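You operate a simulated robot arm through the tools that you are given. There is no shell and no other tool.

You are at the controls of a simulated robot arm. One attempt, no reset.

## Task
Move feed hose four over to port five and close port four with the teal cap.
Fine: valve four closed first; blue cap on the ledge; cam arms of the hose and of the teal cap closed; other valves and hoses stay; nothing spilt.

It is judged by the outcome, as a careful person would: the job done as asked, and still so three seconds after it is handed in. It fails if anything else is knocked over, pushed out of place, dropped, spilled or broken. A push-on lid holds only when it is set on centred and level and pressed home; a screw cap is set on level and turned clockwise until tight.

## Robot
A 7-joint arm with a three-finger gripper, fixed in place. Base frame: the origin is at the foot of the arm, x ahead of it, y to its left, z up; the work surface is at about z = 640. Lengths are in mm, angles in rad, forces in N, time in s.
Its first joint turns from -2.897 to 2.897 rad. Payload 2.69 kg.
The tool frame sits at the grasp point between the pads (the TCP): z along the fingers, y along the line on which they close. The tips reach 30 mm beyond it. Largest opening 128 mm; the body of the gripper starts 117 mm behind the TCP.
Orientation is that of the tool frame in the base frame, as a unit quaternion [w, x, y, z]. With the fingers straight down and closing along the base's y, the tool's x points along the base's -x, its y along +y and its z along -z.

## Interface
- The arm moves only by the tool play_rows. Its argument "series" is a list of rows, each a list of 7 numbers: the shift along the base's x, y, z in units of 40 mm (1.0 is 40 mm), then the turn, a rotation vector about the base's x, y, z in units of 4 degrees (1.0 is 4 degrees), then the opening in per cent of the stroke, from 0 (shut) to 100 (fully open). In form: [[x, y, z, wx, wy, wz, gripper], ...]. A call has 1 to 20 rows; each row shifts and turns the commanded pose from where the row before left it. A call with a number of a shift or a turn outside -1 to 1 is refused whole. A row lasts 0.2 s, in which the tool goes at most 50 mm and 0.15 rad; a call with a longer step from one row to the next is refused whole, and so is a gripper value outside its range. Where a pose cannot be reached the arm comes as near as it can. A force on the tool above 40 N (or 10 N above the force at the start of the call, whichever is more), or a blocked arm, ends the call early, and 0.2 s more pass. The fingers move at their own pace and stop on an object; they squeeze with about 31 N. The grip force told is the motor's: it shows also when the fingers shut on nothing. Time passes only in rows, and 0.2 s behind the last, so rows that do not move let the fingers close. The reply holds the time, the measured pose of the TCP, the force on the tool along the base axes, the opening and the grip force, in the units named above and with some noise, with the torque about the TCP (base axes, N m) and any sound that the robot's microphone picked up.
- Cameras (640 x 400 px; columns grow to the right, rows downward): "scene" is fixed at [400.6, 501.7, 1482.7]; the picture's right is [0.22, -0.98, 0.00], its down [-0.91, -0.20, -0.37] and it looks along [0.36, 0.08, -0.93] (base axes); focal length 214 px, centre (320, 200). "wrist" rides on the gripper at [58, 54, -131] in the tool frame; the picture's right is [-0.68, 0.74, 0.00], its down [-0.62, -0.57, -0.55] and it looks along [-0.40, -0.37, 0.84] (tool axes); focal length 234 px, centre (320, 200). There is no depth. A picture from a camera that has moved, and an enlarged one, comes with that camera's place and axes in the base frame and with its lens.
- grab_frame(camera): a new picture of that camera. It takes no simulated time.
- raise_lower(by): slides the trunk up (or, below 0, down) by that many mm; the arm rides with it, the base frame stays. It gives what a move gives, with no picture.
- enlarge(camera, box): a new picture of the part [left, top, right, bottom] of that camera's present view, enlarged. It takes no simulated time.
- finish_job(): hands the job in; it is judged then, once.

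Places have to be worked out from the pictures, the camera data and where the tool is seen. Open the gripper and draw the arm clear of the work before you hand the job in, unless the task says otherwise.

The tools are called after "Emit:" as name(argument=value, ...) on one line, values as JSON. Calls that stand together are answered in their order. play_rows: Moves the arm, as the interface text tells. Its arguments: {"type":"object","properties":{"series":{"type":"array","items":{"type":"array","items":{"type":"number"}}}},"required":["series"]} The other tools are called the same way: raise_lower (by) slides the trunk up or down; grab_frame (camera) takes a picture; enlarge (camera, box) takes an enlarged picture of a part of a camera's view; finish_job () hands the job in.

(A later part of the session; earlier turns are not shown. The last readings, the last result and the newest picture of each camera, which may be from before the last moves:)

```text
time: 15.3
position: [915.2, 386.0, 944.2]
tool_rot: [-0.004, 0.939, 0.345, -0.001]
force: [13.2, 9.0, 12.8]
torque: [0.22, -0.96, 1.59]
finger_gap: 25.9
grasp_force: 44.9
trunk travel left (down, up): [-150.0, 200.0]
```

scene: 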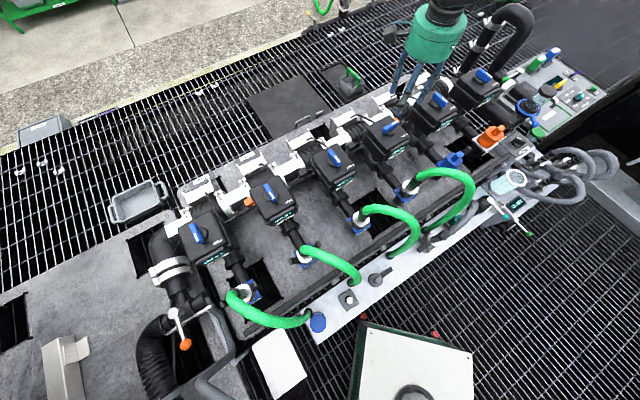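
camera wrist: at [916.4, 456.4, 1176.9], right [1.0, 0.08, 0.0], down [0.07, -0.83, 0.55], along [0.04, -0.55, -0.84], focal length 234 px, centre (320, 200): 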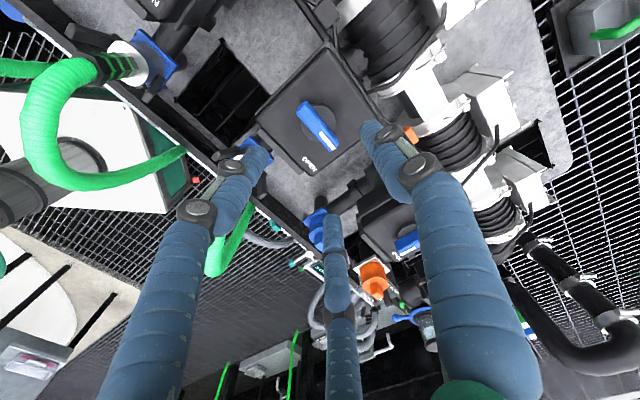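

The gap widened and torque rose to 1.6 N m, so the handle is against its stop. I open the fingers and rise clear.

Emit:
play_rows(series=[[0, 0, 0, 0, 0, 0.5, 60], [0, 0, 0, 0, 0, 0, 60], [0, 0, 0.5, 0, 0, 0, 60], [0, 0, 1, 0, 0, 0, 60], [0, 0, 1, 0, 0, 0, 60], [0, 0, 0.5, 0, 0, 0, 60]])

Emit:
enlarge(camera="scene", box=[350, 60, 450, 160])

Emit:
grab_frame(camera="wrist")

```text
time: 16.7
position: [915.8, 386.0, 1064.3]
tool_rot: [-0.005, 0.933, 0.361, -0.001]
force: [1.0, -0.1, -1.1]
torque: [0.05, -0.04, -0.02]
finger_gap: 76.9
grasp_force: 0.1
trunk travel left (down, up): [-150.0, 200.0]
```

```text
4.00 times, centred on (400, 110) of scene
camera zoom: at [400.6, 501.7, 1482.7], right [0.22, -0.98, 0.0], down [-0.91, -0.2, -0.37], along [0.36, 0.08, -0.93], focal length 858 px, centre (0, 560)
```

zoom: 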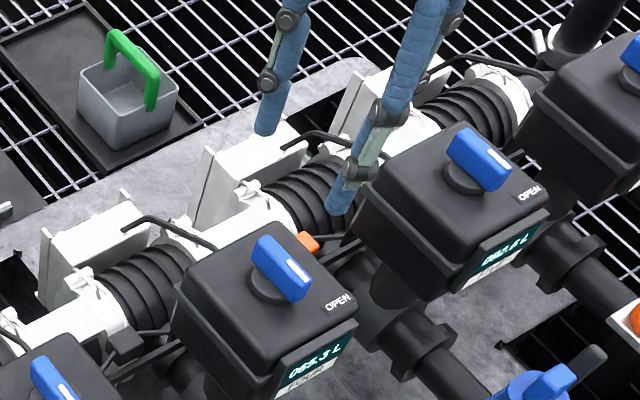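

```text
taken
camera wrist: at [997.6, 384.6, 1192.7], right [0.0, -1.0, -0.01], down [-0.83, 0.0, 0.55], along [-0.55, 0.01, -0.83], focal length 234 px, centre (320, 200)
```

wrist: 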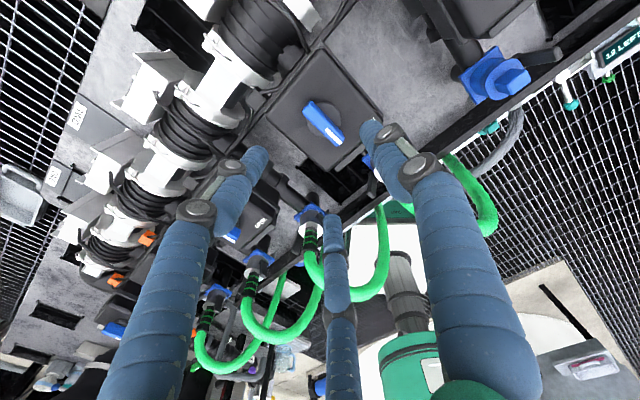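

Valve four now matches the closed orientation of the other valves. From this new viewpoint I enlarge the blue cap and hose-four coupler to study their arms.

Emit:
enlarge(camera="wrist", box=[450, 30, 570, 120])

Emit:
enlarge(camera="wrist", box=[270, 180, 350, 280])

Emit:
enlarge(camera="wrist", box=[440, 110, 560, 220])

```text
4.44 times, centred on (510, 75) of wrist
camera zoom: at [997.6, 384.6, 1192.7], right [0.0, -1.0, -0.01], down [-0.83, 0.0, 0.55], along [-0.55, 0.01, -0.83], focal length 1041 px, centre (-524, 756)
```

zoom: 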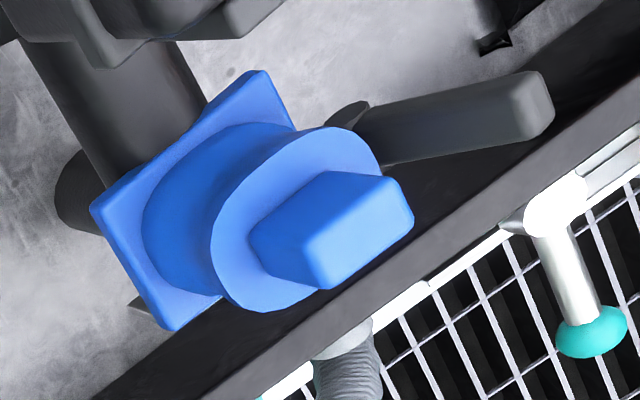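

```text
4.00 times, centred on (310, 230) of wrist
camera zoom: at [997.6, 384.6, 1192.7], right [0.0, -1.0, -0.01], down [-0.83, 0.0, 0.55], along [-0.55, 0.01, -0.83], focal length 937 px, centre (360, 80)
```

zoom: 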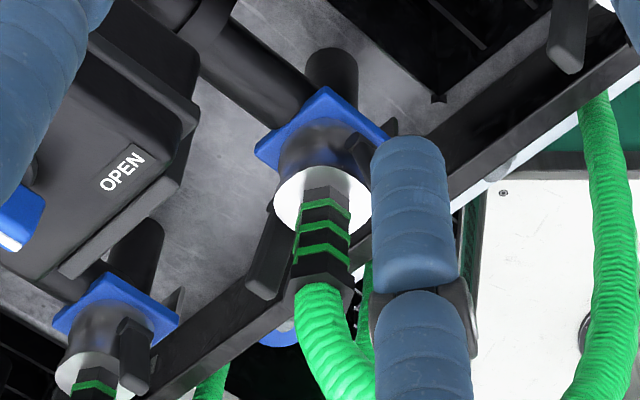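

```text
3.64 times, centred on (500, 165) of wrist
camera zoom: at [997.6, 384.6, 1192.7], right [0.0, -1.0, -0.01], down [-0.83, 0.0, 0.55], along [-0.55, 0.01, -0.83], focal length 852 px, centre (-334, 327)
```

zoom: 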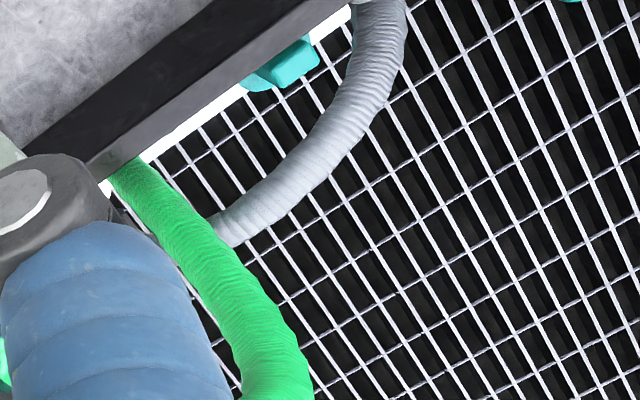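

The blue cap's single arm pivots low on its far (+row) side and stands up to about (983, 64, 815), leaving a gap beside the knob. I rotate the tool back by 90° so the closed fingers are slim along the row and move above port five for a straight-down look.

Emit:
play_rows(series=[[0.05, -0.4, 0, 0, 0, 1, 60], [0.05, -0.4, 0, 0, 0, 1, 60], [0.05, -0.4, 0, 0, 0, 1, 60], [0.05, -0.4, 0, 0, 0, 1, 60], [0.05, -0.4, 0, 0, 0, 1, 60], [0.05, -0.4, 0, 0, 0, 1, 60], [0.05, -0.4, 0, 0, 0, 1, 60], [0.05, -0.4, 0, 0, 0, 1, 60], [0.05, -0.4, 0, 0, 0, 1, 60], [0.05, -0.4, 0, 0, 0, 1, 60], [0.05, -0.4, 0, 0, 0, 1, 60], [0.05, -0.4, 0, 0, 0, 1, 60], [0.05, -0.4, 0, 0, 0, 1, 60], [0, -0.4, 0, 0, 0, 1, 60], [0, -0.4, 0, 0, 0, 1, 60], [0, -0.4, 0, 0, 0, 1, 60], [0, -0.3, 0, 0, 0, 1, 60], [0, -0.3, 0, 0, 0, 1, 60], [0, -0.1, 0, 0, 0, 1, 60], [0, 0, 0, 0, 0, 1, 60]])

Emit:
play_rows(series=[[0, 0, 0, 0, 0, 1, 60], [0, 0, 0, 0, 0, 1, 60], [0, 0, 0, 0, 0, 0.7, 60], [0, 0, 0, 0, 0, 0, 60]])

Emit:
grab_frame(camera="wrist")

Emit:
grab_frame(camera="scene")

```text
time: 20.9
position: [940.5, 101.3, 1064.5]
tool_rot: [-0.003, 0.482, 0.876, -0.004]
force: [-0.3, -0.3, -0.5]
torque: [-0.04, 0.01, 0.02]
finger_gap: 76.8
grasp_force: 0.0
trunk travel left (down, up): [-150.0, 200.0]
```

```text
time: 21.9
position: [940.8, 101.0, 1065.6]
tool_rot: [-0.002, 0.398, 0.917, -0.005]
force: [-0.1, 0.0, 0.7]
torque: [-0.01, 0.01, -0.02]
finger_gap: 76.6
grasp_force: 0.0
trunk travel left (down, up): [-150.0, 200.0]
```

```text
taken
camera wrist: at [943.4, 181.9, 1193.8], right [1.0, 0.01, -0.01], down [0.01, -0.83, 0.55], along [0.0, -0.55, -0.83], focal length 234 px, centre (320, 200)
```

wrist: 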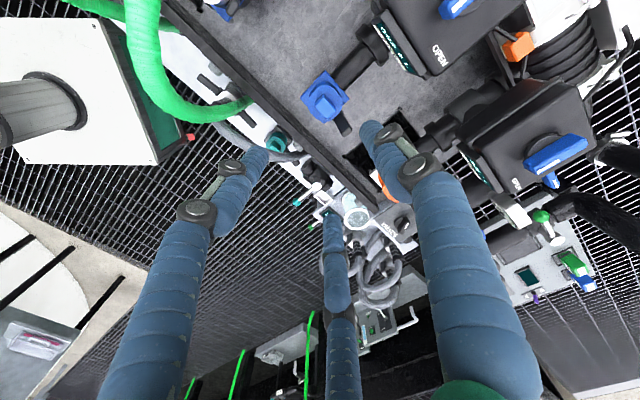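

```text
taken
```

scene: 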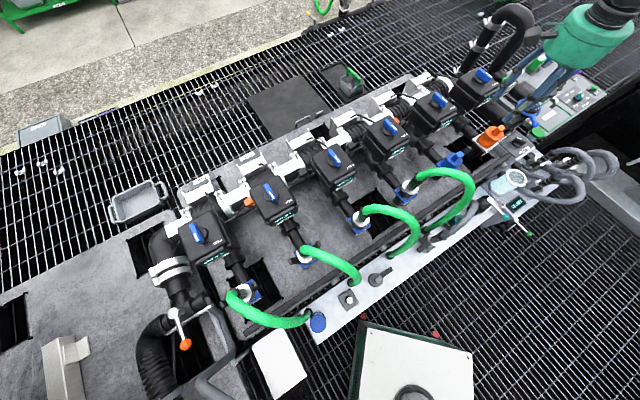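

The camera now looks down on port five. I enlarge the blue cap and the teal cap from here.

Emit:
enlarge(camera="wrist", box=[280, 55, 370, 145])

Emit:
enlarge(camera="wrist", box=[220, 100, 320, 200])

```text
4.44 times, centred on (325, 100) of wrist
camera zoom: at [943.4, 181.9, 1193.8], right [1.0, 0.01, -0.01], down [0.01, -0.83, 0.55], along [0.0, -0.55, -0.83], focal length 1041 px, centre (298, 644)
```

zoom: 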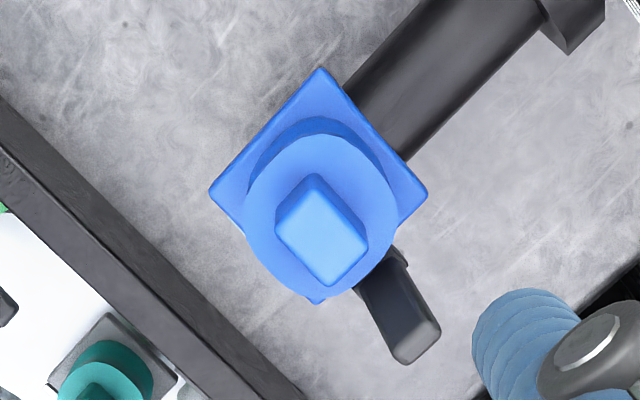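

```text
4.00 times, centred on (270, 150) of wrist
camera zoom: at [943.4, 181.9, 1193.8], right [1.0, 0.01, -0.01], down [0.01, -0.83, 0.55], along [0.0, -0.55, -0.83], focal length 937 px, centre (520, 400)
```

zoom: 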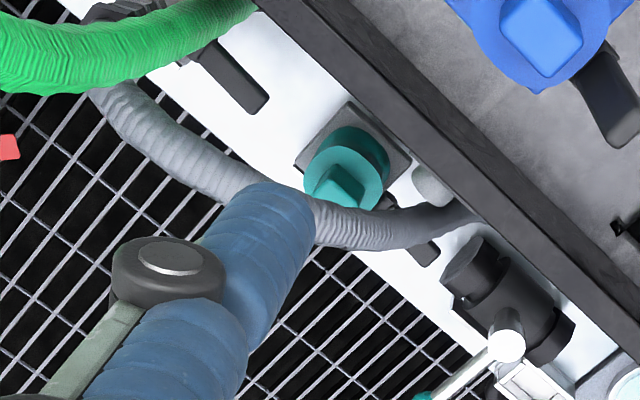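

The axis of port five is (950.7, 98.2), the row lies at exactly 45°, and the cap's arm tip is about 51 mm along the row from the axis at z = 813. I close the fingers and go to a point above the slot between knob and arm.

Emit:
play_rows(series=[[0.146, -0.104, -0.8, 0, 0, 0, 0], [0.146, -0.104, -0.8, 0, 0, 0, 0], [0.146, -0.104, -0.8, 0, 0, 0, 0], [0.146, -0.104, -0.8, 0, 0, 0, 0], [0.146, -0.104, -0.8, 0, 0, 0, 0], [0, 0, -0.3, 0, 0, 0, 0], [0, 0, 0, 0, 0, 0, 0]])

Emit:
enlarge(camera="wrist", box=[250, 80, 400, 220])

Emit:
enlarge(camera="scene", box=[420, 100, 520, 190])

```text
time: 23.5
position: [971.5, 79.2, 891.8]
tool_rot: [-0.002, 0.398, 0.917, -0.004]
force: [0.3, 0.6, -0.4]
torque: [0.01, 0.0, 0.0]
finger_gap: 2.0
grasp_force: 30.8
trunk travel left (down, up): [-150.0, 200.0]
```

```text
2.86 times, centred on (325, 150) of wrist
camera zoom: at [972.6, 160.0, 1020.4], right [1.0, 0.01, -0.01], down [0.01, -0.83, 0.55], along [0.0, -0.55, -0.83], focal length 669 px, centre (306, 343)
```

zoom: 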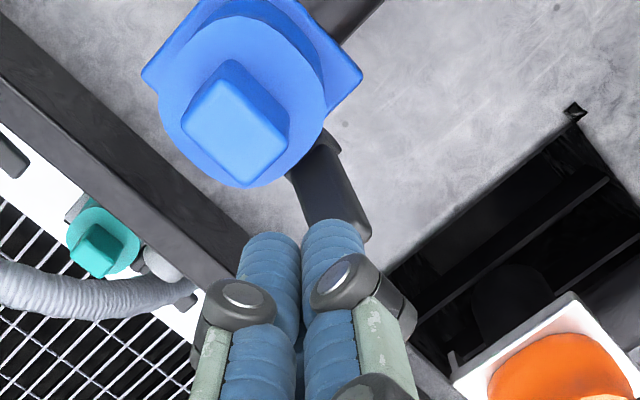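

```text
4.44 times, centred on (470, 145) of scene
camera zoom: at [400.6, 501.7, 1482.7], right [0.22, -0.98, 0.0], down [-0.91, -0.2, -0.37], along [0.36, 0.08, -0.93], focal length 953 px, centre (-347, 444)
```

zoom: 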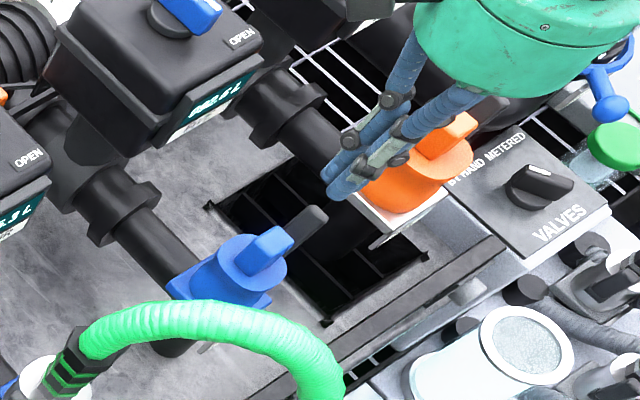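

The closed tips line up over the slot between the knob and the arm. I lower them in, with tips ending near z = 794, and watch the force.

Emit:
play_rows(series=[[0, 0, -0.6, 0, 0, 0, 0], [0, 0, -0.5, 0, 0, 0, 0], [0, 0, -0.3, 0, 0, 0, 0], [0, 0, -0.3, 0, 0, 0, 0], [0, 0, 0, 0, 0, 0, 0]])

Emit:
enlarge(camera="wrist", box=[250, 80, 400, 220])

Emit:
enlarge(camera="scene", box=[420, 110, 500, 190])

```text
time: 24.4
position: [973.1, 80.3, 837.4]
tool_rot: [-0.001, 0.398, 0.918, -0.004]
force: [-0.5, -0.5, 0.4]
torque: [-0.02, -0.23, 0.03]
finger_gap: 2.3
grasp_force: 30.9
trunk travel left (down, up): [-150.0, 200.0]
stopped in row 4: the force on the tool passed its limit at 51 N (the readings are from after the stop); the commanded pose is now the measured one
```

```text
2.86 times, centred on (325, 150) of wrist
camera zoom: at [973.9, 160.6, 966.2], right [1.0, 0.01, -0.01], down [0.01, -0.83, 0.55], along [0.0, -0.55, -0.83], focal length 669 px, centre (306, 343)
```

zoom: 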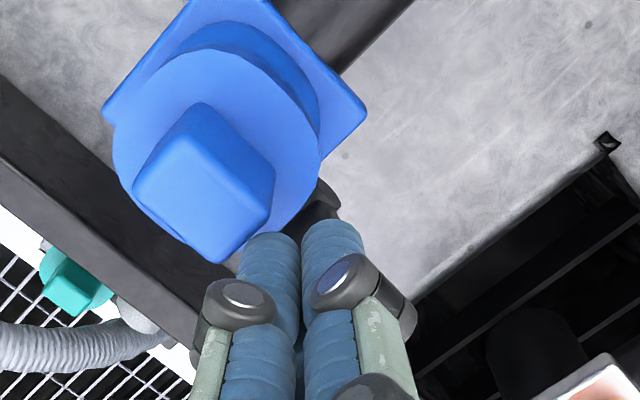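

```text
5.00 times, centred on (460, 150) of scene
camera zoom: at [400.6, 501.7, 1482.7], right [0.22, -0.98, 0.0], down [-0.91, -0.2, -0.37], along [0.36, 0.08, -0.93], focal length 1072 px, centre (-380, 450)
```

zoom: 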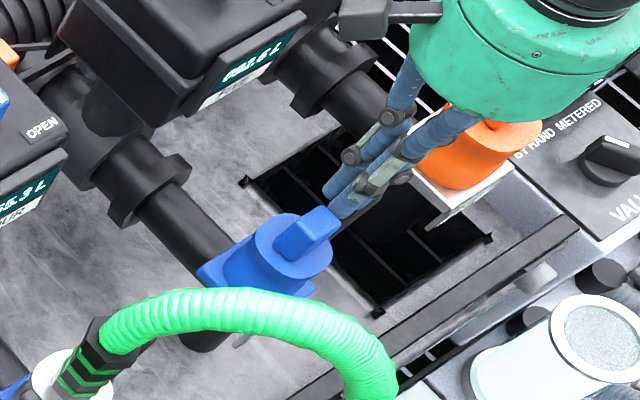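

The tips touched something at z = 807 and stopped. I look closely at where the arm is now.

Emit:
enlarge(camera="wrist", box=[290, 110, 370, 180])

Emit:
enlarge(camera="scene", box=[435, 135, 475, 170])

```text
5.71 times, centred on (330, 145) of wrist
camera zoom: at [973.9, 160.6, 966.2], right [1.0, 0.01, -0.01], down [0.01, -0.83, 0.55], along [0.0, -0.55, -0.83], focal length 1338 px, centre (263, 514)
```

zoom: 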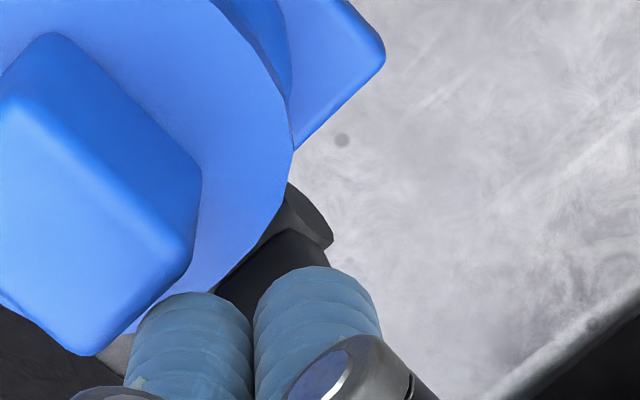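

```text
11.43 times, centred on (455, 152) of scene
camera zoom: at [400.6, 501.7, 1482.7], right [0.22, -0.98, 0.0], down [-0.91, -0.2, -0.37], along [0.36, 0.08, -0.93], focal length 2451 px, centre (-1223, 743)
```

zoom: 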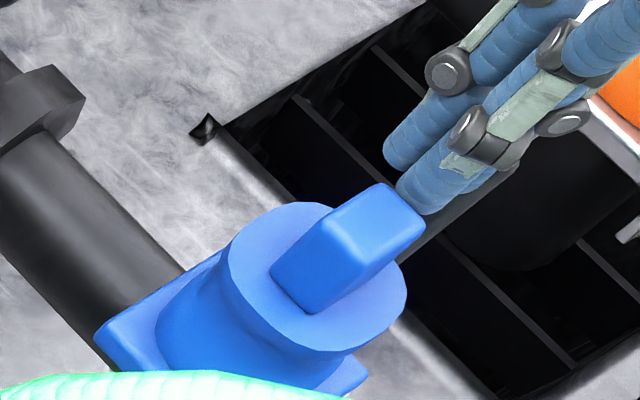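

To learn whether the tips sit on the arm or on the knob, I press down gently by a few millimetres and read the force and torque.

Emit:
play_rows(series=[[0, 0, -0.1, 0, 0, 0, 0], [0, 0, 0, 0, 0, 0, 0]])

```text
time: 25.0
position: [973.5, 80.4, 835.2]
tool_rot: [0.0, 0.398, 0.917, -0.002]
force: [1.2, 0.1, 0.7]
torque: [0.0, 0.04, 0.02]
finger_gap: 2.2
grasp_force: 31.1
trunk travel left (down, up): [-150.0, 200.0]
```

No resistance here now, so something gave way or it was a brief touch. I continue down in small steps.

Emit:
play_rows(series=[[0, 0, -0.1, 0, 0, 0, 0], [0, 0, -0.1, 0, 0, 0, 0], [0, 0, 0, 0, 0, 0, 0]])

Emit:
enlarge(camera="wrist", box=[280, 100, 380, 190])

Emit:
enlarge(camera="scene", box=[435, 130, 485, 170])

```text
time: 25.8
position: [974.1, 80.9, 827.4]
tool_rot: [-0.001, 0.398, 0.918, -0.003]
force: [0.3, -0.4, 0.3]
torque: [0.0, 0.0, -0.04]
finger_gap: 2.2
grasp_force: 30.5
trunk travel left (down, up): [-150.0, 200.0]
```

```text
4.44 times, centred on (330, 145) of wrist
camera zoom: at [974.7, 160.8, 956.9], right [1.0, 0.01, 0.0], down [0.01, -0.83, 0.55], along [0.0, -0.55, -0.83], focal length 1041 px, centre (276, 444)
```

zoom: 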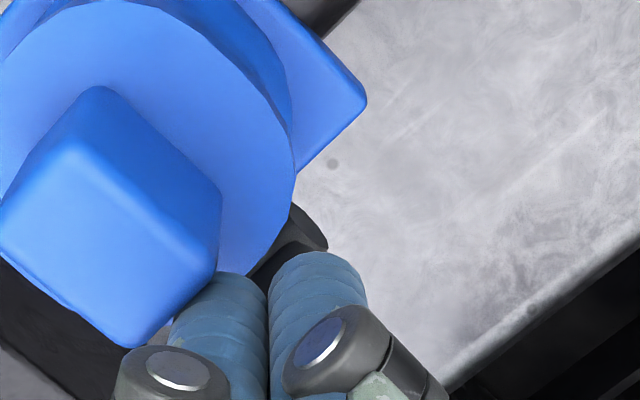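

```text
10.00 times, centred on (460, 150) of scene
camera zoom: at [400.6, 501.7, 1482.7], right [0.22, -0.98, 0.0], down [-0.91, -0.2, -0.37], along [0.36, 0.08, -0.93], focal length 2145 px, centre (-1080, 700)
```

zoom: 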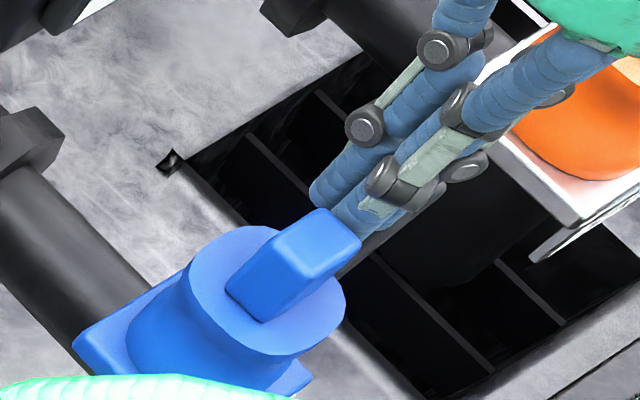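

The tips are now down behind the knob at z = 797 with no load. I push outward along the row direction to swing the arm open, watching the force.

Emit:
play_rows(series=[[0.1, -0.1, 0, 0, 0, 0, 0], [0.1, -0.1, 0, 0, 0, 0, 0], [0.1, -0.1, 0, 0, 0, 0, 0], [0.1, -0.1, 0, 0, 0, 0, 0], [0, 0, 0, 0, 0, 0, 0]])

Emit:
enlarge(camera="wrist", box=[270, 80, 390, 190])

Emit:
enlarge(camera="scene", box=[435, 130, 485, 170])

```text
time: 27.0
position: [989.4, 63.7, 826.2]
tool_rot: [0.0, 0.398, 0.917, -0.002]
force: [-0.4, -0.4, -0.9]
torque: [0.03, -0.01, 0.01]
finger_gap: 2.4
grasp_force: 31.0
trunk travel left (down, up): [-150.0, 200.0]
```

```text
3.64 times, centred on (330, 135) of wrist
camera zoom: at [990.4, 144.5, 956.2], right [1.0, 0.01, 0.0], down [0.01, -0.83, 0.55], along [0.0, -0.55, -0.83], focal length 852 px, centre (284, 436)
```

zoom: 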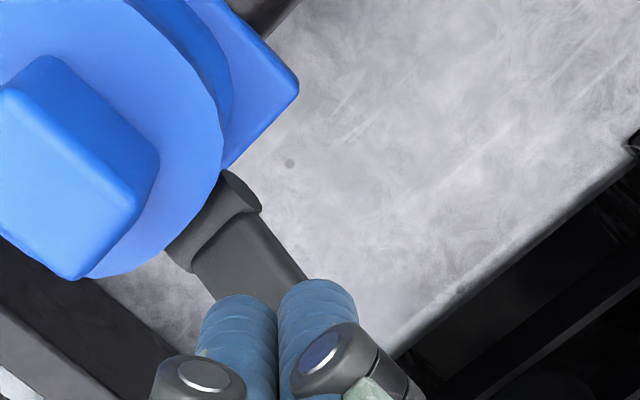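

```text
10.00 times, centred on (460, 150) of scene
camera zoom: at [400.6, 501.7, 1482.7], right [0.22, -0.98, 0.0], down [-0.91, -0.2, -0.37], along [0.36, 0.08, -0.93], focal length 2145 px, centre (-1080, 700)
```

zoom: 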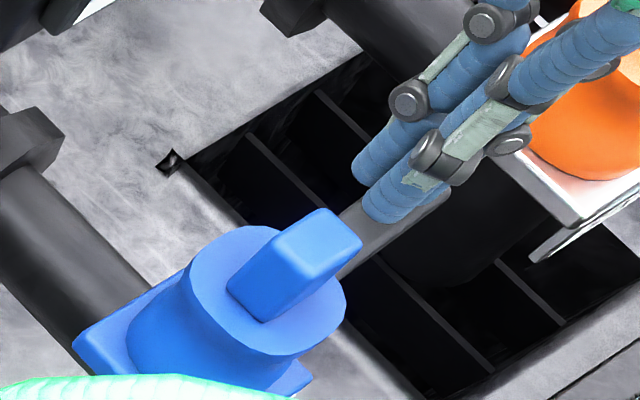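

There is no force and the arm seems to lie lower and longer now. I rise a little and look at it unobstructed.

Emit:
play_rows(series=[[0, 0, 0.8, 0, 0, 0, 0], [-0.2, 0.2, 0.8, 0, 0, 0, 0], [-0.2, 0.2, 0.8, 0, 0, 0, 0], [0, 0, 0, 0, 0, 0, 0]])

Emit:
enlarge(camera="wrist", box=[250, 60, 400, 200])

Emit:
enlarge(camera="scene", box=[435, 120, 500, 170])

```text
time: 28.0
position: [974.5, 80.2, 924.0]
tool_rot: [0.001, 0.398, 0.918, -0.003]
force: [-0.2, -0.3, 0.8]
torque: [-0.01, -0.04, 0.03]
finger_gap: 2.2
grasp_force: 32.0
trunk travel left (down, up): [-150.0, 200.0]
```

```text
2.86 times, centred on (325, 130) of wrist
camera zoom: at [974.6, 161.1, 1054.4], right [1.0, 0.01, 0.0], down [0.01, -0.83, 0.55], along [0.0, -0.55, -0.83], focal length 669 px, centre (306, 400)
```

zoom: 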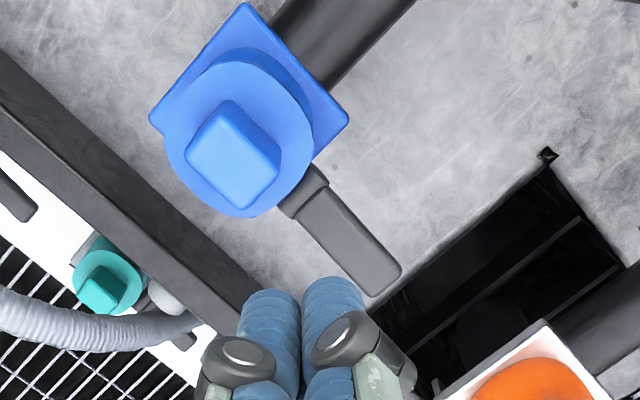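

```text
8.00 times, centred on (468, 145) of scene
camera zoom: at [400.6, 501.7, 1482.7], right [0.22, -0.98, 0.0], down [-0.91, -0.2, -0.37], along [0.36, 0.08, -0.93], focal length 1716 px, centre (-860, 640)
```

zoom: 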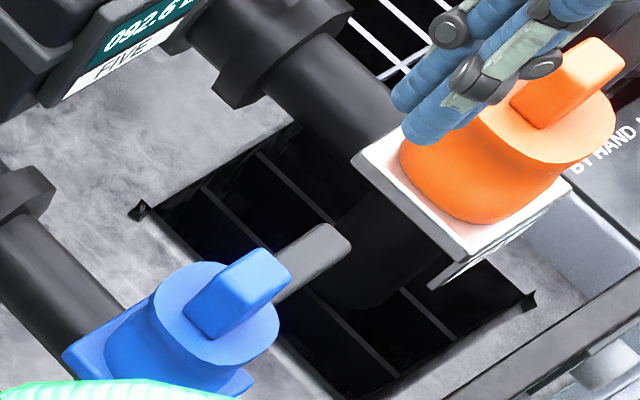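

The arm has swung out to roughly 75° from vertical. I press it down a bit further from above to be sure it is fully open before lifting the cap.

Emit:
play_rows(series=[[0.36, -0.42, -0.5, 0, 0, 0, 0], [0.37, -0.42, -0.5, 0, 0, 0, 0], [0, 0, -0.6, 0, 0, 0, 0], [0, 0, -0.5, 0, 0, 0, 0], [0, 0, -0.2, 0, 0, 0, 0], [0, 0, 0, 0, 0, 0, 0]])

Emit:
play_rows(series=[[0, 0, -0.2, 0, 0, 0, 0], [0, 0, -0.2, 0, 0, 0, 0], [0, 0, -0.2, 0, 0, 0, 0], [0, 0, -0.2, 0, 0, 0, 0], [0, 0, 0, 0, 0, 0, 0]])

Emit:
enlarge(camera="wrist", box=[250, 80, 400, 220])

```text
time: 29.4
position: [1004.8, 47.2, 831.1]
tool_rot: [0.001, 0.398, 0.917, -0.003]
force: [-0.4, -0.9, 0.3]
torque: [-0.01, 0.05, -0.02]
finger_gap: 2.3
grasp_force: 31.1
trunk travel left (down, up): [-150.0, 200.0]
```

```text
time: 30.6
position: [1003.0, 47.5, 800.9]
tool_rot: [0.0, 0.397, 0.918, -0.003]
force: [0.2, -0.1, 1.0]
torque: [-0.04, 0.01, -0.02]
finger_gap: 2.0
grasp_force: 31.2
trunk travel left (down, up): [-150.0, 200.0]
```

```text
2.86 times, centred on (325, 150) of wrist
camera zoom: at [1004.2, 127.4, 929.4], right [1.0, 0.01, 0.0], down [0.01, -0.83, 0.55], along [0.0, -0.55, -0.83], focal length 669 px, centre (306, 343)
```

zoom: 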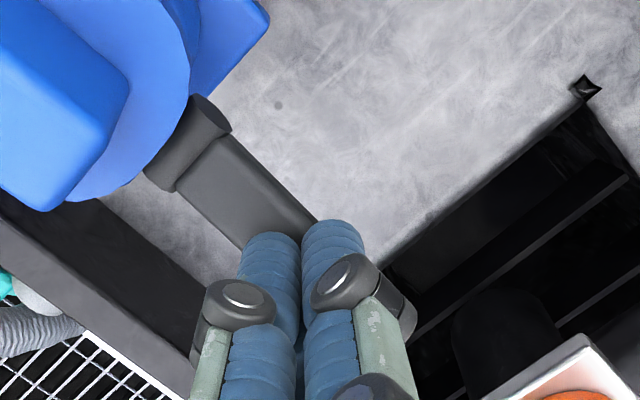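

Still no load at tip z = 771. I continue down in small steps until I feel the arm.

Emit:
play_rows(series=[[0, 0, -0.15, 0, 0, 0, 0], [0, 0, -0.15, 0, 0, 0, 0], [0, 0, -0.15, 0, 0, 0, 0], [0, 0, 0, 0, 0, 0, 0]])

Emit:
enlarge(camera="wrist", box=[250, 80, 400, 220])

```text
time: 31.6
position: [1003.7, 46.2, 780.7]
tool_rot: [0.0, 0.398, 0.917, -0.003]
force: [0.8, -0.2, -1.1]
torque: [-0.01, -0.03, 0.01]
finger_gap: 2.3
grasp_force: 31.0
trunk travel left (down, up): [-150.0, 200.0]
```

```text
2.86 times, centred on (325, 150) of wrist
camera zoom: at [1003.3, 126.7, 910.9], right [1.0, 0.01, 0.0], down [0.01, -0.83, 0.55], along [0.0, -0.55, -0.83], focal length 669 px, centre (306, 343)
```

zoom: 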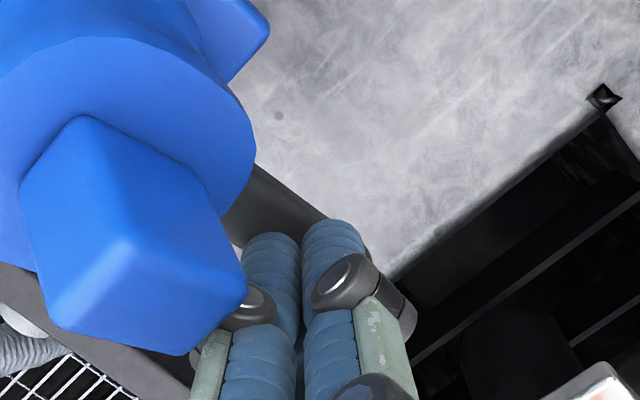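

The blue cap seems to have shifted in this view; I check it from the scene camera before doing anything else.

Emit:
enlarge(camera="scene", box=[435, 120, 500, 170])

Emit:
grab_frame(camera="wrist")

```text
8.00 times, centred on (468, 145) of scene
camera zoom: at [400.6, 501.7, 1482.7], right [0.22, -0.98, 0.0], down [-0.91, -0.2, -0.37], along [0.36, 0.08, -0.93], focal length 1716 px, centre (-860, 640)
```

zoom: 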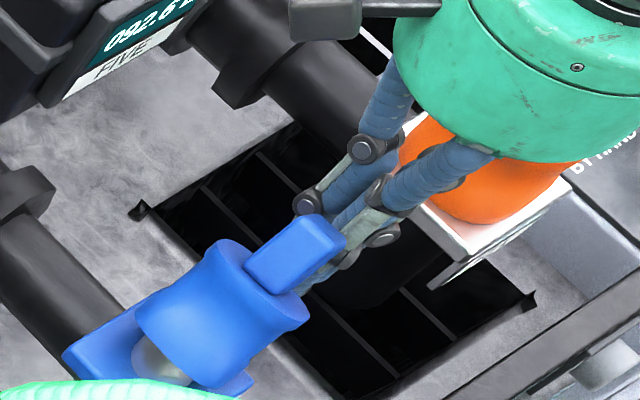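

```text
taken
camera wrist: at [1003.3, 126.7, 910.9], right [1.0, 0.01, 0.0], down [0.01, -0.83, 0.55], along [0.0, -0.55, -0.83], focal length 234 px, centre (320, 200)
```

wrist: 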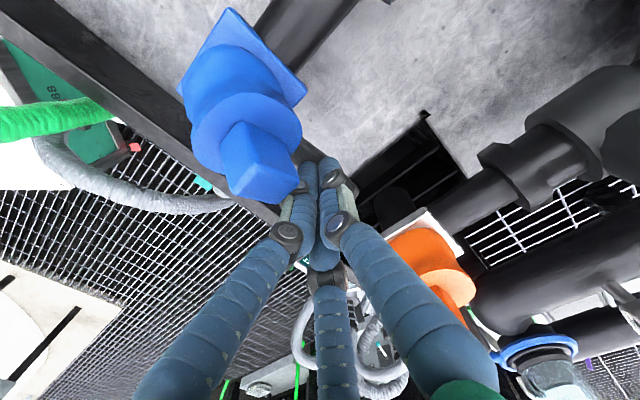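

Pressing levered the unlatched cap: it is tipped toward the row direction on its stub and leans near my fingers. I back off gently—up and inward a few millimetres—so it can settle back upright while my fingers keep it from falling outward.

Emit:
play_rows(series=[[-0.05, 0.05, 0.12, 0, 0, 0, 0], [-0.05, 0.05, 0.12, 0, 0, 0, 0], [0, 0, 0, 0, 0, 0, 0]])

Emit:
enlarge(camera="scene", box=[435, 120, 500, 170])

Emit:
grab_frame(camera="wrist")

```text
time: 32.4
position: [996.7, 50.9, 791.4]
tool_rot: [0.0, 0.398, 0.917, -0.003]
force: [-0.7, 0.2, -1.1]
torque: [0.0, 0.01, -0.02]
finger_gap: 1.9
grasp_force: 30.8
trunk travel left (down, up): [-150.0, 200.0]
```

```text
8.00 times, centred on (468, 145) of scene
camera zoom: at [400.6, 501.7, 1482.7], right [0.22, -0.98, 0.0], down [-0.91, -0.2, -0.37], along [0.36, 0.08, -0.93], focal length 1716 px, centre (-860, 640)
```

zoom: 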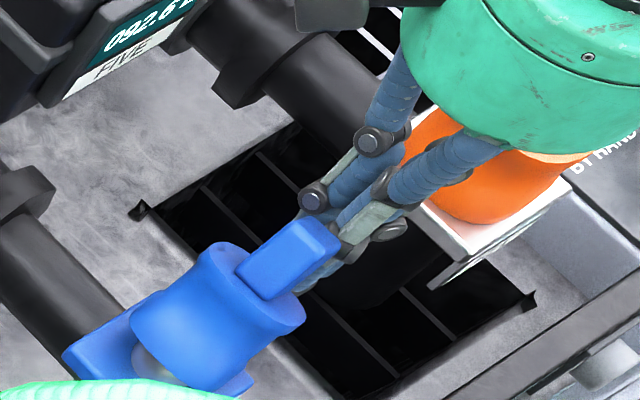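

```text
taken
camera wrist: at [999.0, 130.3, 920.6], right [1.0, 0.01, 0.0], down [0.01, -0.83, 0.55], along [0.0, -0.55, -0.83], focal length 234 px, centre (320, 200)
```

wrist: 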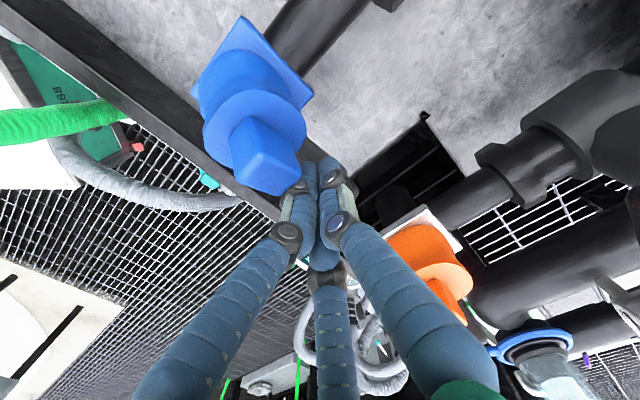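

The cap is tipping back upright. I keep easing up and inward.

Emit:
play_rows(series=[[-0.04, 0.04, 0.12, 0, 0, 0, 0], [-0.04, 0.04, 0.12, 0, 0, 0, 0], [0, 0, 0, 0, 0, 0, 0]])

Emit:
enlarge(camera="scene", box=[435, 120, 500, 170])

Emit:
enlarge(camera="wrist", box=[180, 20, 360, 210])

```text
time: 33.2
position: [995.3, 53.7, 800.7]
tool_rot: [0.0, 0.398, 0.917, -0.003]
force: [0.5, -1.2, -0.3]
torque: [0.02, 0.03, -0.03]
finger_gap: 2.4
grasp_force: 31.2
trunk travel left (down, up): [-150.0, 200.0]
```

```text
8.00 times, centred on (468, 145) of scene
camera zoom: at [400.6, 501.7, 1482.7], right [0.22, -0.98, 0.0], down [-0.91, -0.2, -0.37], along [0.36, 0.08, -0.93], focal length 1716 px, centre (-860, 640)
```

zoom: 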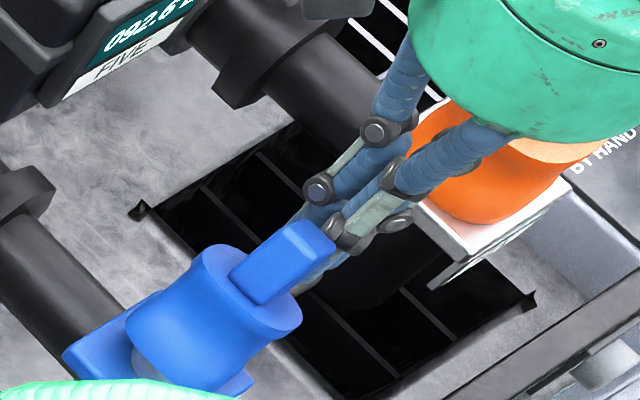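

```text
2.11 times, centred on (270, 115) of wrist
camera zoom: at [996.2, 133.7, 930.1], right [1.0, 0.01, 0.0], down [0.01, -0.83, 0.55], along [0.0, -0.55, -0.83], focal length 493 px, centre (425, 379)
```

zoom: 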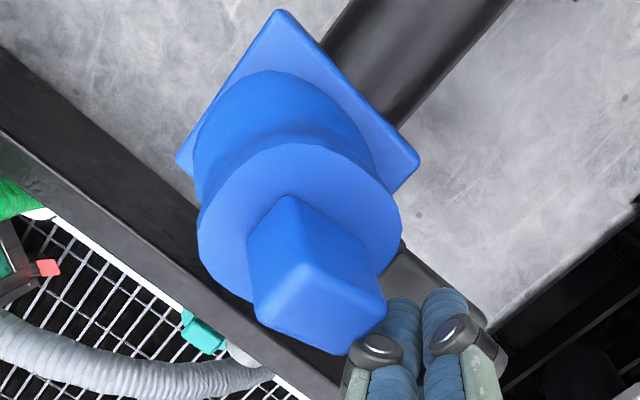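

It follows steadily. I continue the same motion.

Emit:
play_rows(series=[[-0.03, 0.03, 0.12, 0, 0, 0, 0], [-0.03, 0.03, 0.12, 0, 0, 0, 0], [-0.03, 0.03, 0.12, 0, 0, 0, 0], [0, 0, 0, 0, 0, 0, 0]])

Emit:
enlarge(camera="scene", box=[435, 120, 500, 170])

Emit:
enlarge(camera="wrist", box=[180, 20, 360, 210])

```text
time: 34.2
position: [992.2, 57.1, 814.9]
tool_rot: [0.0, 0.397, 0.918, -0.003]
force: [1.2, 0.1, -0.6]
torque: [0.0, -0.04, 0.01]
finger_gap: 1.8
grasp_force: 31.7
trunk travel left (down, up): [-150.0, 200.0]
```

```text
8.00 times, centred on (468, 145) of scene
camera zoom: at [400.6, 501.7, 1482.7], right [0.22, -0.98, 0.0], down [-0.91, -0.2, -0.37], along [0.36, 0.08, -0.93], focal length 1716 px, centre (-860, 640)
```

zoom: 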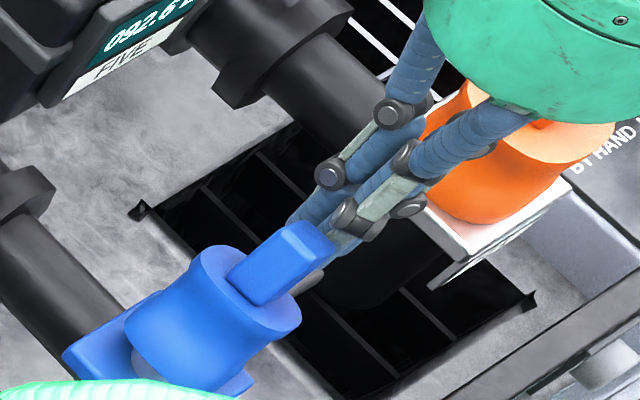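

```text
2.11 times, centred on (270, 115) of wrist
camera zoom: at [993.5, 137.3, 944.3], right [1.0, 0.01, 0.0], down [0.01, -0.83, 0.55], along [0.0, -0.55, -0.83], focal length 493 px, centre (425, 379)
```

zoom: 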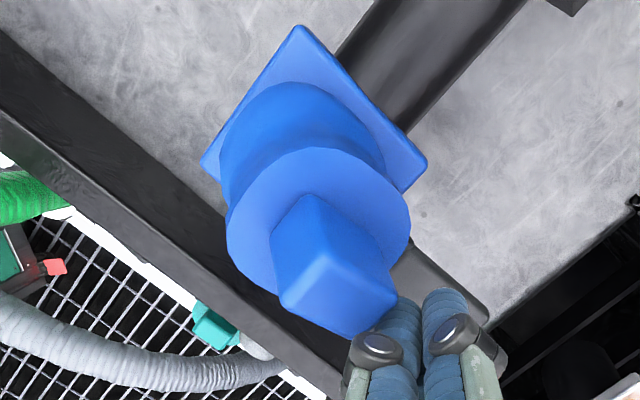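

The cap rests tilted about 20° on its stub. I push the knob back inward with the closed fingertips to set it upright.

Emit:
play_rows(series=[[-0.08, 0.08, 0.1, 0, 0, 0, 0], [-0.1, 0.1, 0, 0, 0, 0, 0], [-0.1, 0.1, 0, 0, 0, 0, 0], [0, 0, 0, 0, 0, 0, 0]])

Emit:
enlarge(camera="scene", box=[435, 120, 500, 170])

Emit:
enlarge(camera="wrist", box=[180, 20, 360, 210])

```text
time: 35.2
position: [979.5, 69.2, 819.4]
tool_rot: [0.001, 0.398, 0.918, -0.002]
force: [-0.5, -0.1, 0.3]
torque: [-0.02, 0.02, 0.0]
finger_gap: 2.3
grasp_force: 30.4
trunk travel left (down, up): [-150.0, 200.0]
```

```text
8.00 times, centred on (468, 145) of scene
camera zoom: at [400.6, 501.7, 1482.7], right [0.22, -0.98, 0.0], down [-0.91, -0.2, -0.37], along [0.36, 0.08, -0.93], focal length 1716 px, centre (-860, 640)
```

zoom: 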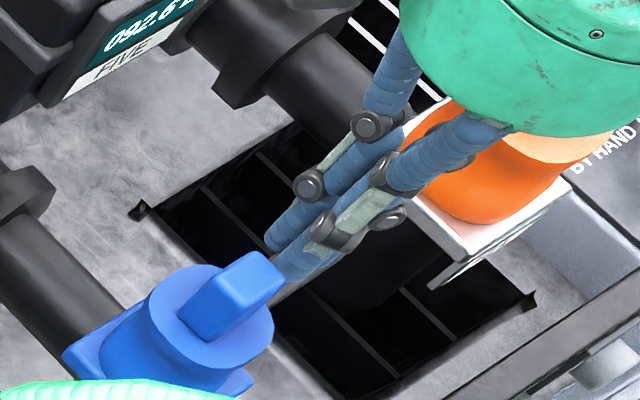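

```text
2.11 times, centred on (270, 115) of wrist
camera zoom: at [981.2, 149.4, 947.9], right [1.0, 0.01, 0.0], down [0.01, -0.83, 0.55], along [0.0, -0.55, -0.83], focal length 493 px, centre (425, 379)
```

zoom: 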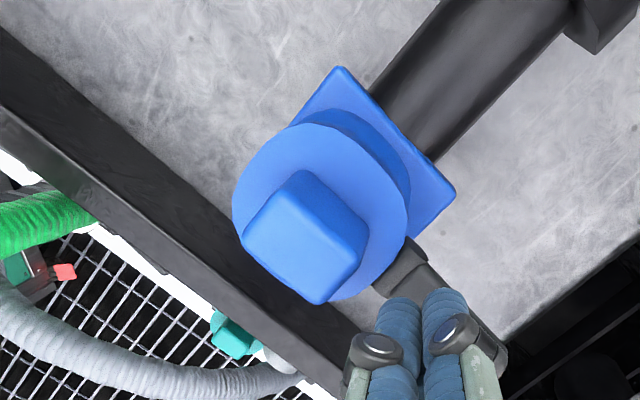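

The cap is back upright and unlatched with its arm out. I rise, open, and take a look before gripping the knob.

Emit:
play_rows(series=[[0, 0, 0.6, 0, 0, 0, 0], [0, 0, 1, 0, 0, 0, 0], [-0.3, 0.3, 0.6, 0, 0, 0, 60], [-0.4, 0.4, 0, 0, 0, 0, 60], [0, 0, 0, 0, 0, 0, 60]])

Emit:
enlarge(camera="wrist", box=[250, 60, 400, 200])

Emit:
enlarge(camera="scene", box=[435, 120, 500, 170])

```text
time: 36.4
position: [954.4, 97.6, 905.2]
tool_rot: [0.0, 0.398, 0.917, -0.002]
force: [0.6, 0.0, 0.5]
torque: [-0.07, -0.01, 0.01]
finger_gap: 76.9
grasp_force: 0.0
trunk travel left (down, up): [-150.0, 200.0]
```

```text
2.86 times, centred on (325, 130) of wrist
camera zoom: at [954.6, 178.3, 1034.8], right [1.0, 0.01, 0.0], down [0.01, -0.83, 0.55], along [0.0, -0.55, -0.83], focal length 669 px, centre (306, 400)
```

zoom: 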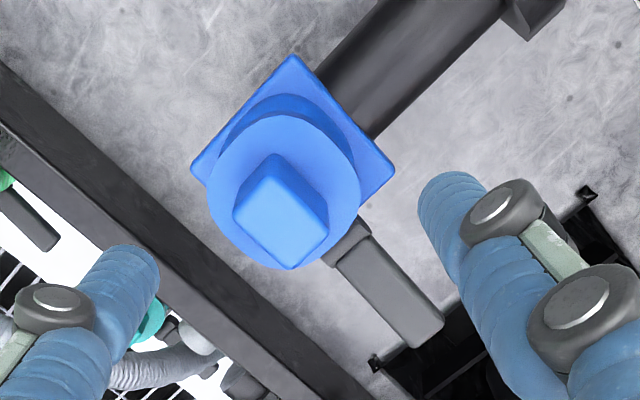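

```text
8.00 times, centred on (468, 145) of scene
camera zoom: at [400.6, 501.7, 1482.7], right [0.22, -0.98, 0.0], down [-0.91, -0.2, -0.37], along [0.36, 0.08, -0.93], focal length 1716 px, centre (-860, 640)
```

zoom: 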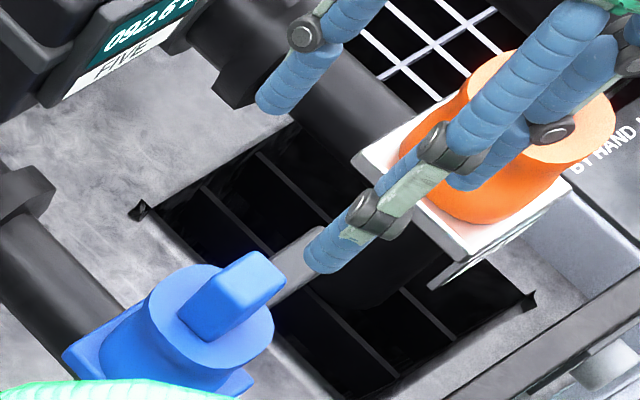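

The blue cap sits upright again with its arm open. I centre over the knob, about (948.5, 101), descend to tip z ≈ 791 and grip it.

Emit:
play_rows(series=[[-0.15, 0.09, -0.5, 0, 0, 0, 60], [0, 0, -0.6, 0, 0, 0, 60], [0, 0, -0.5, 0, 0, 0, 60], [0, 0, -0.3, 0, 0, 0, 60], [0, 0, -0.17, 0, 0, 0, 60], [0, 0, 0, 0, 0, 0, 60]])

Emit:
grab_frame(camera="wrist")

Emit:
enlarge(camera="scene", box=[435, 120, 500, 170])

```text
time: 37.8
position: [946.8, 99.4, 823.0]
tool_rot: [0.0, 0.398, 0.917, -0.003]
force: [-0.2, -0.1, -0.6]
torque: [0.01, -0.03, 0.02]
finger_gap: 76.8
grasp_force: 0.2
trunk travel left (down, up): [-150.0, 200.0]
```

```text
taken
camera wrist: at [947.8, 180.3, 953.1], right [1.0, 0.01, 0.0], down [0.01, -0.83, 0.55], along [0.0, -0.55, -0.83], focal length 234 px, centre (320, 200)
```

wrist: 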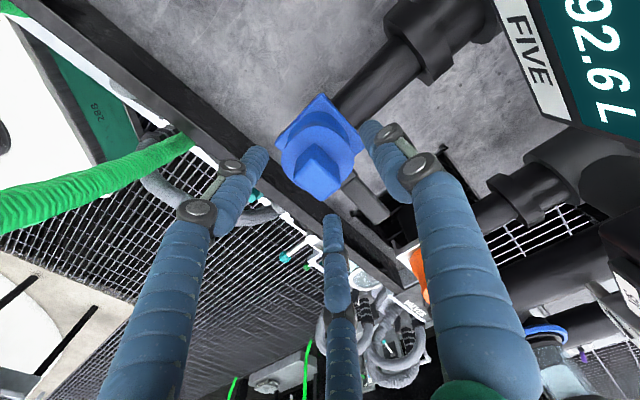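

```text
8.00 times, centred on (468, 145) of scene
camera zoom: at [400.6, 501.7, 1482.7], right [0.22, -0.98, 0.0], down [-0.91, -0.2, -0.37], along [0.36, 0.08, -0.93], focal length 1716 px, centre (-860, 640)
```

zoom: 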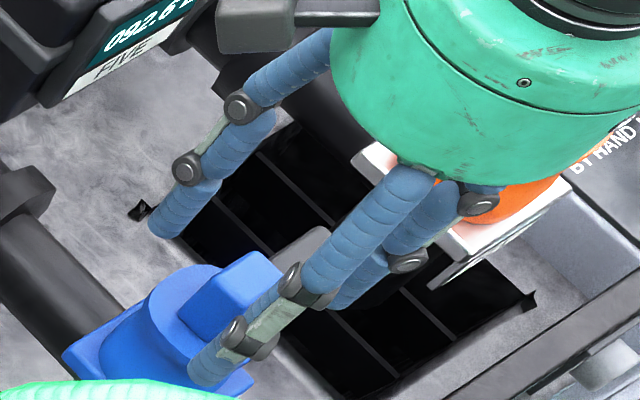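

The knob is centred between the fingers and nothing touches. I close on it.

Emit:
play_rows(series=[[0, 0, 0, 0, 0, 0, 30], [0, 0, 0, 0, 0, 0, 10], [0, 0, 0, 0, 0, 0, 5], [0, 0, 0, 0, 0, 0, 5]])

Emit:
grab_frame(camera="wrist")

```text
time: 38.8
position: [947.4, 99.1, 823.3]
tool_rot: [0.0, 0.397, 0.918, -0.002]
force: [-0.1, 0.2, -1.1]
torque: [-0.01, 0.02, 0.02]
finger_gap: 34.0
grasp_force: 20.2
trunk travel left (down, up): [-150.0, 200.0]
```

```text
taken
camera wrist: at [947.8, 180.4, 953.1], right [1.0, 0.01, 0.0], down [0.01, -0.83, 0.55], along [0.0, -0.55, -0.83], focal length 234 px, centre (320, 200)
```

wrist: 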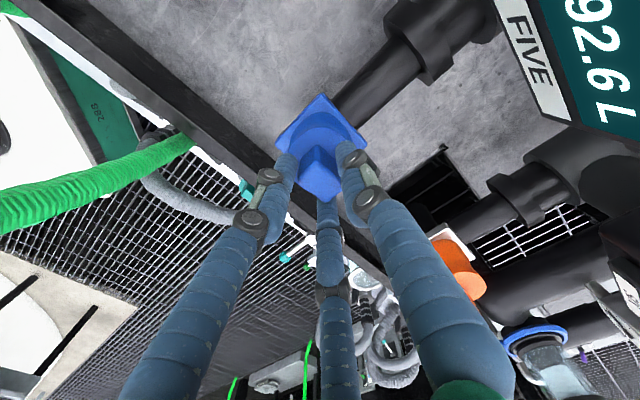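

Gap 34 mm with grip force rising. I wait a moment and lift slowly by 20 mm to check the cap comes along.

Emit:
play_rows(series=[[0, 0, 0, 0, 0, 0, 0], [0, 0, 0, 0, 0, 0, 0], [0, 0, 0.2, 0, 0, 0, 0], [0, 0, 0.2, 0, 0, 0, 0], [0, 0, 0.2, 0, 0, 0, 0], [0, 0, 0, 0, 0, 0, 0]])

Emit:
grab_frame(camera="wrist")

Emit:
enlarge(camera="scene", box=[435, 110, 500, 170])

```text
time: 40.2
position: [946.0, 101.5, 847.8]
tool_rot: [-0.001, 0.398, 0.917, -0.002]
force: [-0.6, -0.9, -1.1]
torque: [-0.02, 0.01, -0.01]
finger_gap: 33.5
grasp_force: 30.9
trunk travel left (down, up): [-150.0, 200.0]
```

```text
taken
camera wrist: at [947.3, 181.6, 977.3], right [1.0, 0.01, 0.0], down [0.01, -0.83, 0.55], along [0.0, -0.55, -0.83], focal length 234 px, centre (320, 200)
```

wrist: 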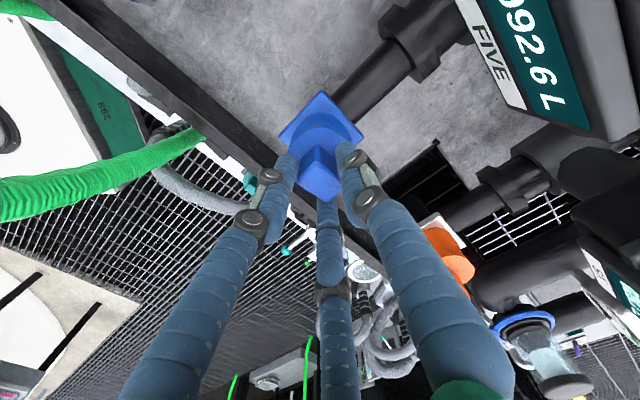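

```text
6.67 times, centred on (468, 140) of scene
camera zoom: at [400.6, 501.7, 1482.7], right [0.22, -0.98, 0.0], down [-0.91, -0.2, -0.37], along [0.36, 0.08, -0.93], focal length 1430 px, centre (-663, 600)
```

zoom: 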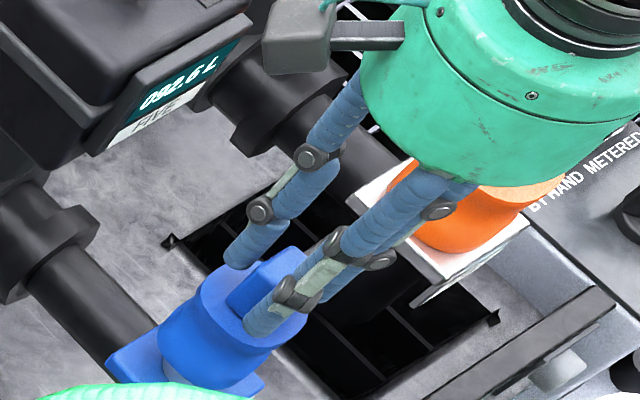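

The cap is free and held. I lift it straight up well above the hose loops before moving sideways.

Emit:
play_rows(series=[[0, 0, 0.4, 0, 0, 0, 0], [0, 0, 0.8, 0, 0, 0, 0], [0, 0, 0.9, 0, 0, 0, 0], [0, 0, 0.9, 0, 0, 0, 0], [0, 0, 0.9, 0, 0, 0, 0], [0, 0, 0.9, 0, 0, 0, 0], [0, 0, 0.6, 0, 0, 0, 0], [0, 0, 0, 0, 0, 0, 0]])

Emit:
grab_frame(camera="scene")

Emit:
grab_frame(camera="wrist")

```text
time: 42.0
position: [947.8, 101.6, 1063.2]
tool_rot: [0.0, 0.398, 0.918, -0.003]
force: [-1.4, -0.6, -1.8]
torque: [0.06, -0.01, 0.0]
finger_gap: 33.7
grasp_force: 31.3
trunk travel left (down, up): [-150.0, 200.0]
```

```text
taken
```

scene: 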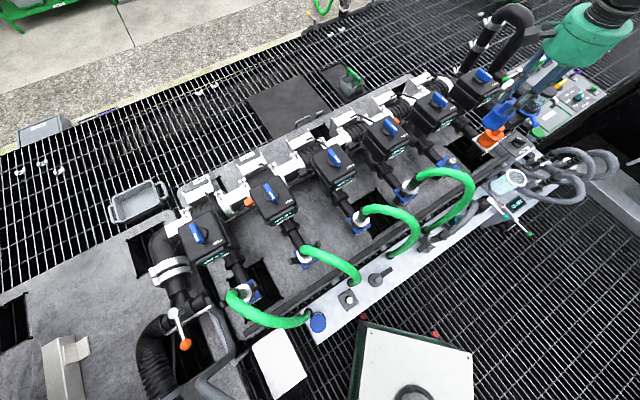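

```text
taken
camera wrist: at [948.0, 181.7, 1193.2], right [1.0, 0.01, 0.0], down [0.01, -0.83, 0.55], along [0.0, -0.55, -0.83], focal length 234 px, centre (320, 200)
```

wrist: 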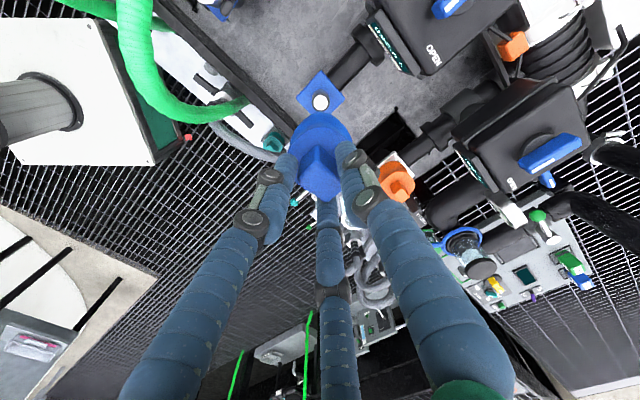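

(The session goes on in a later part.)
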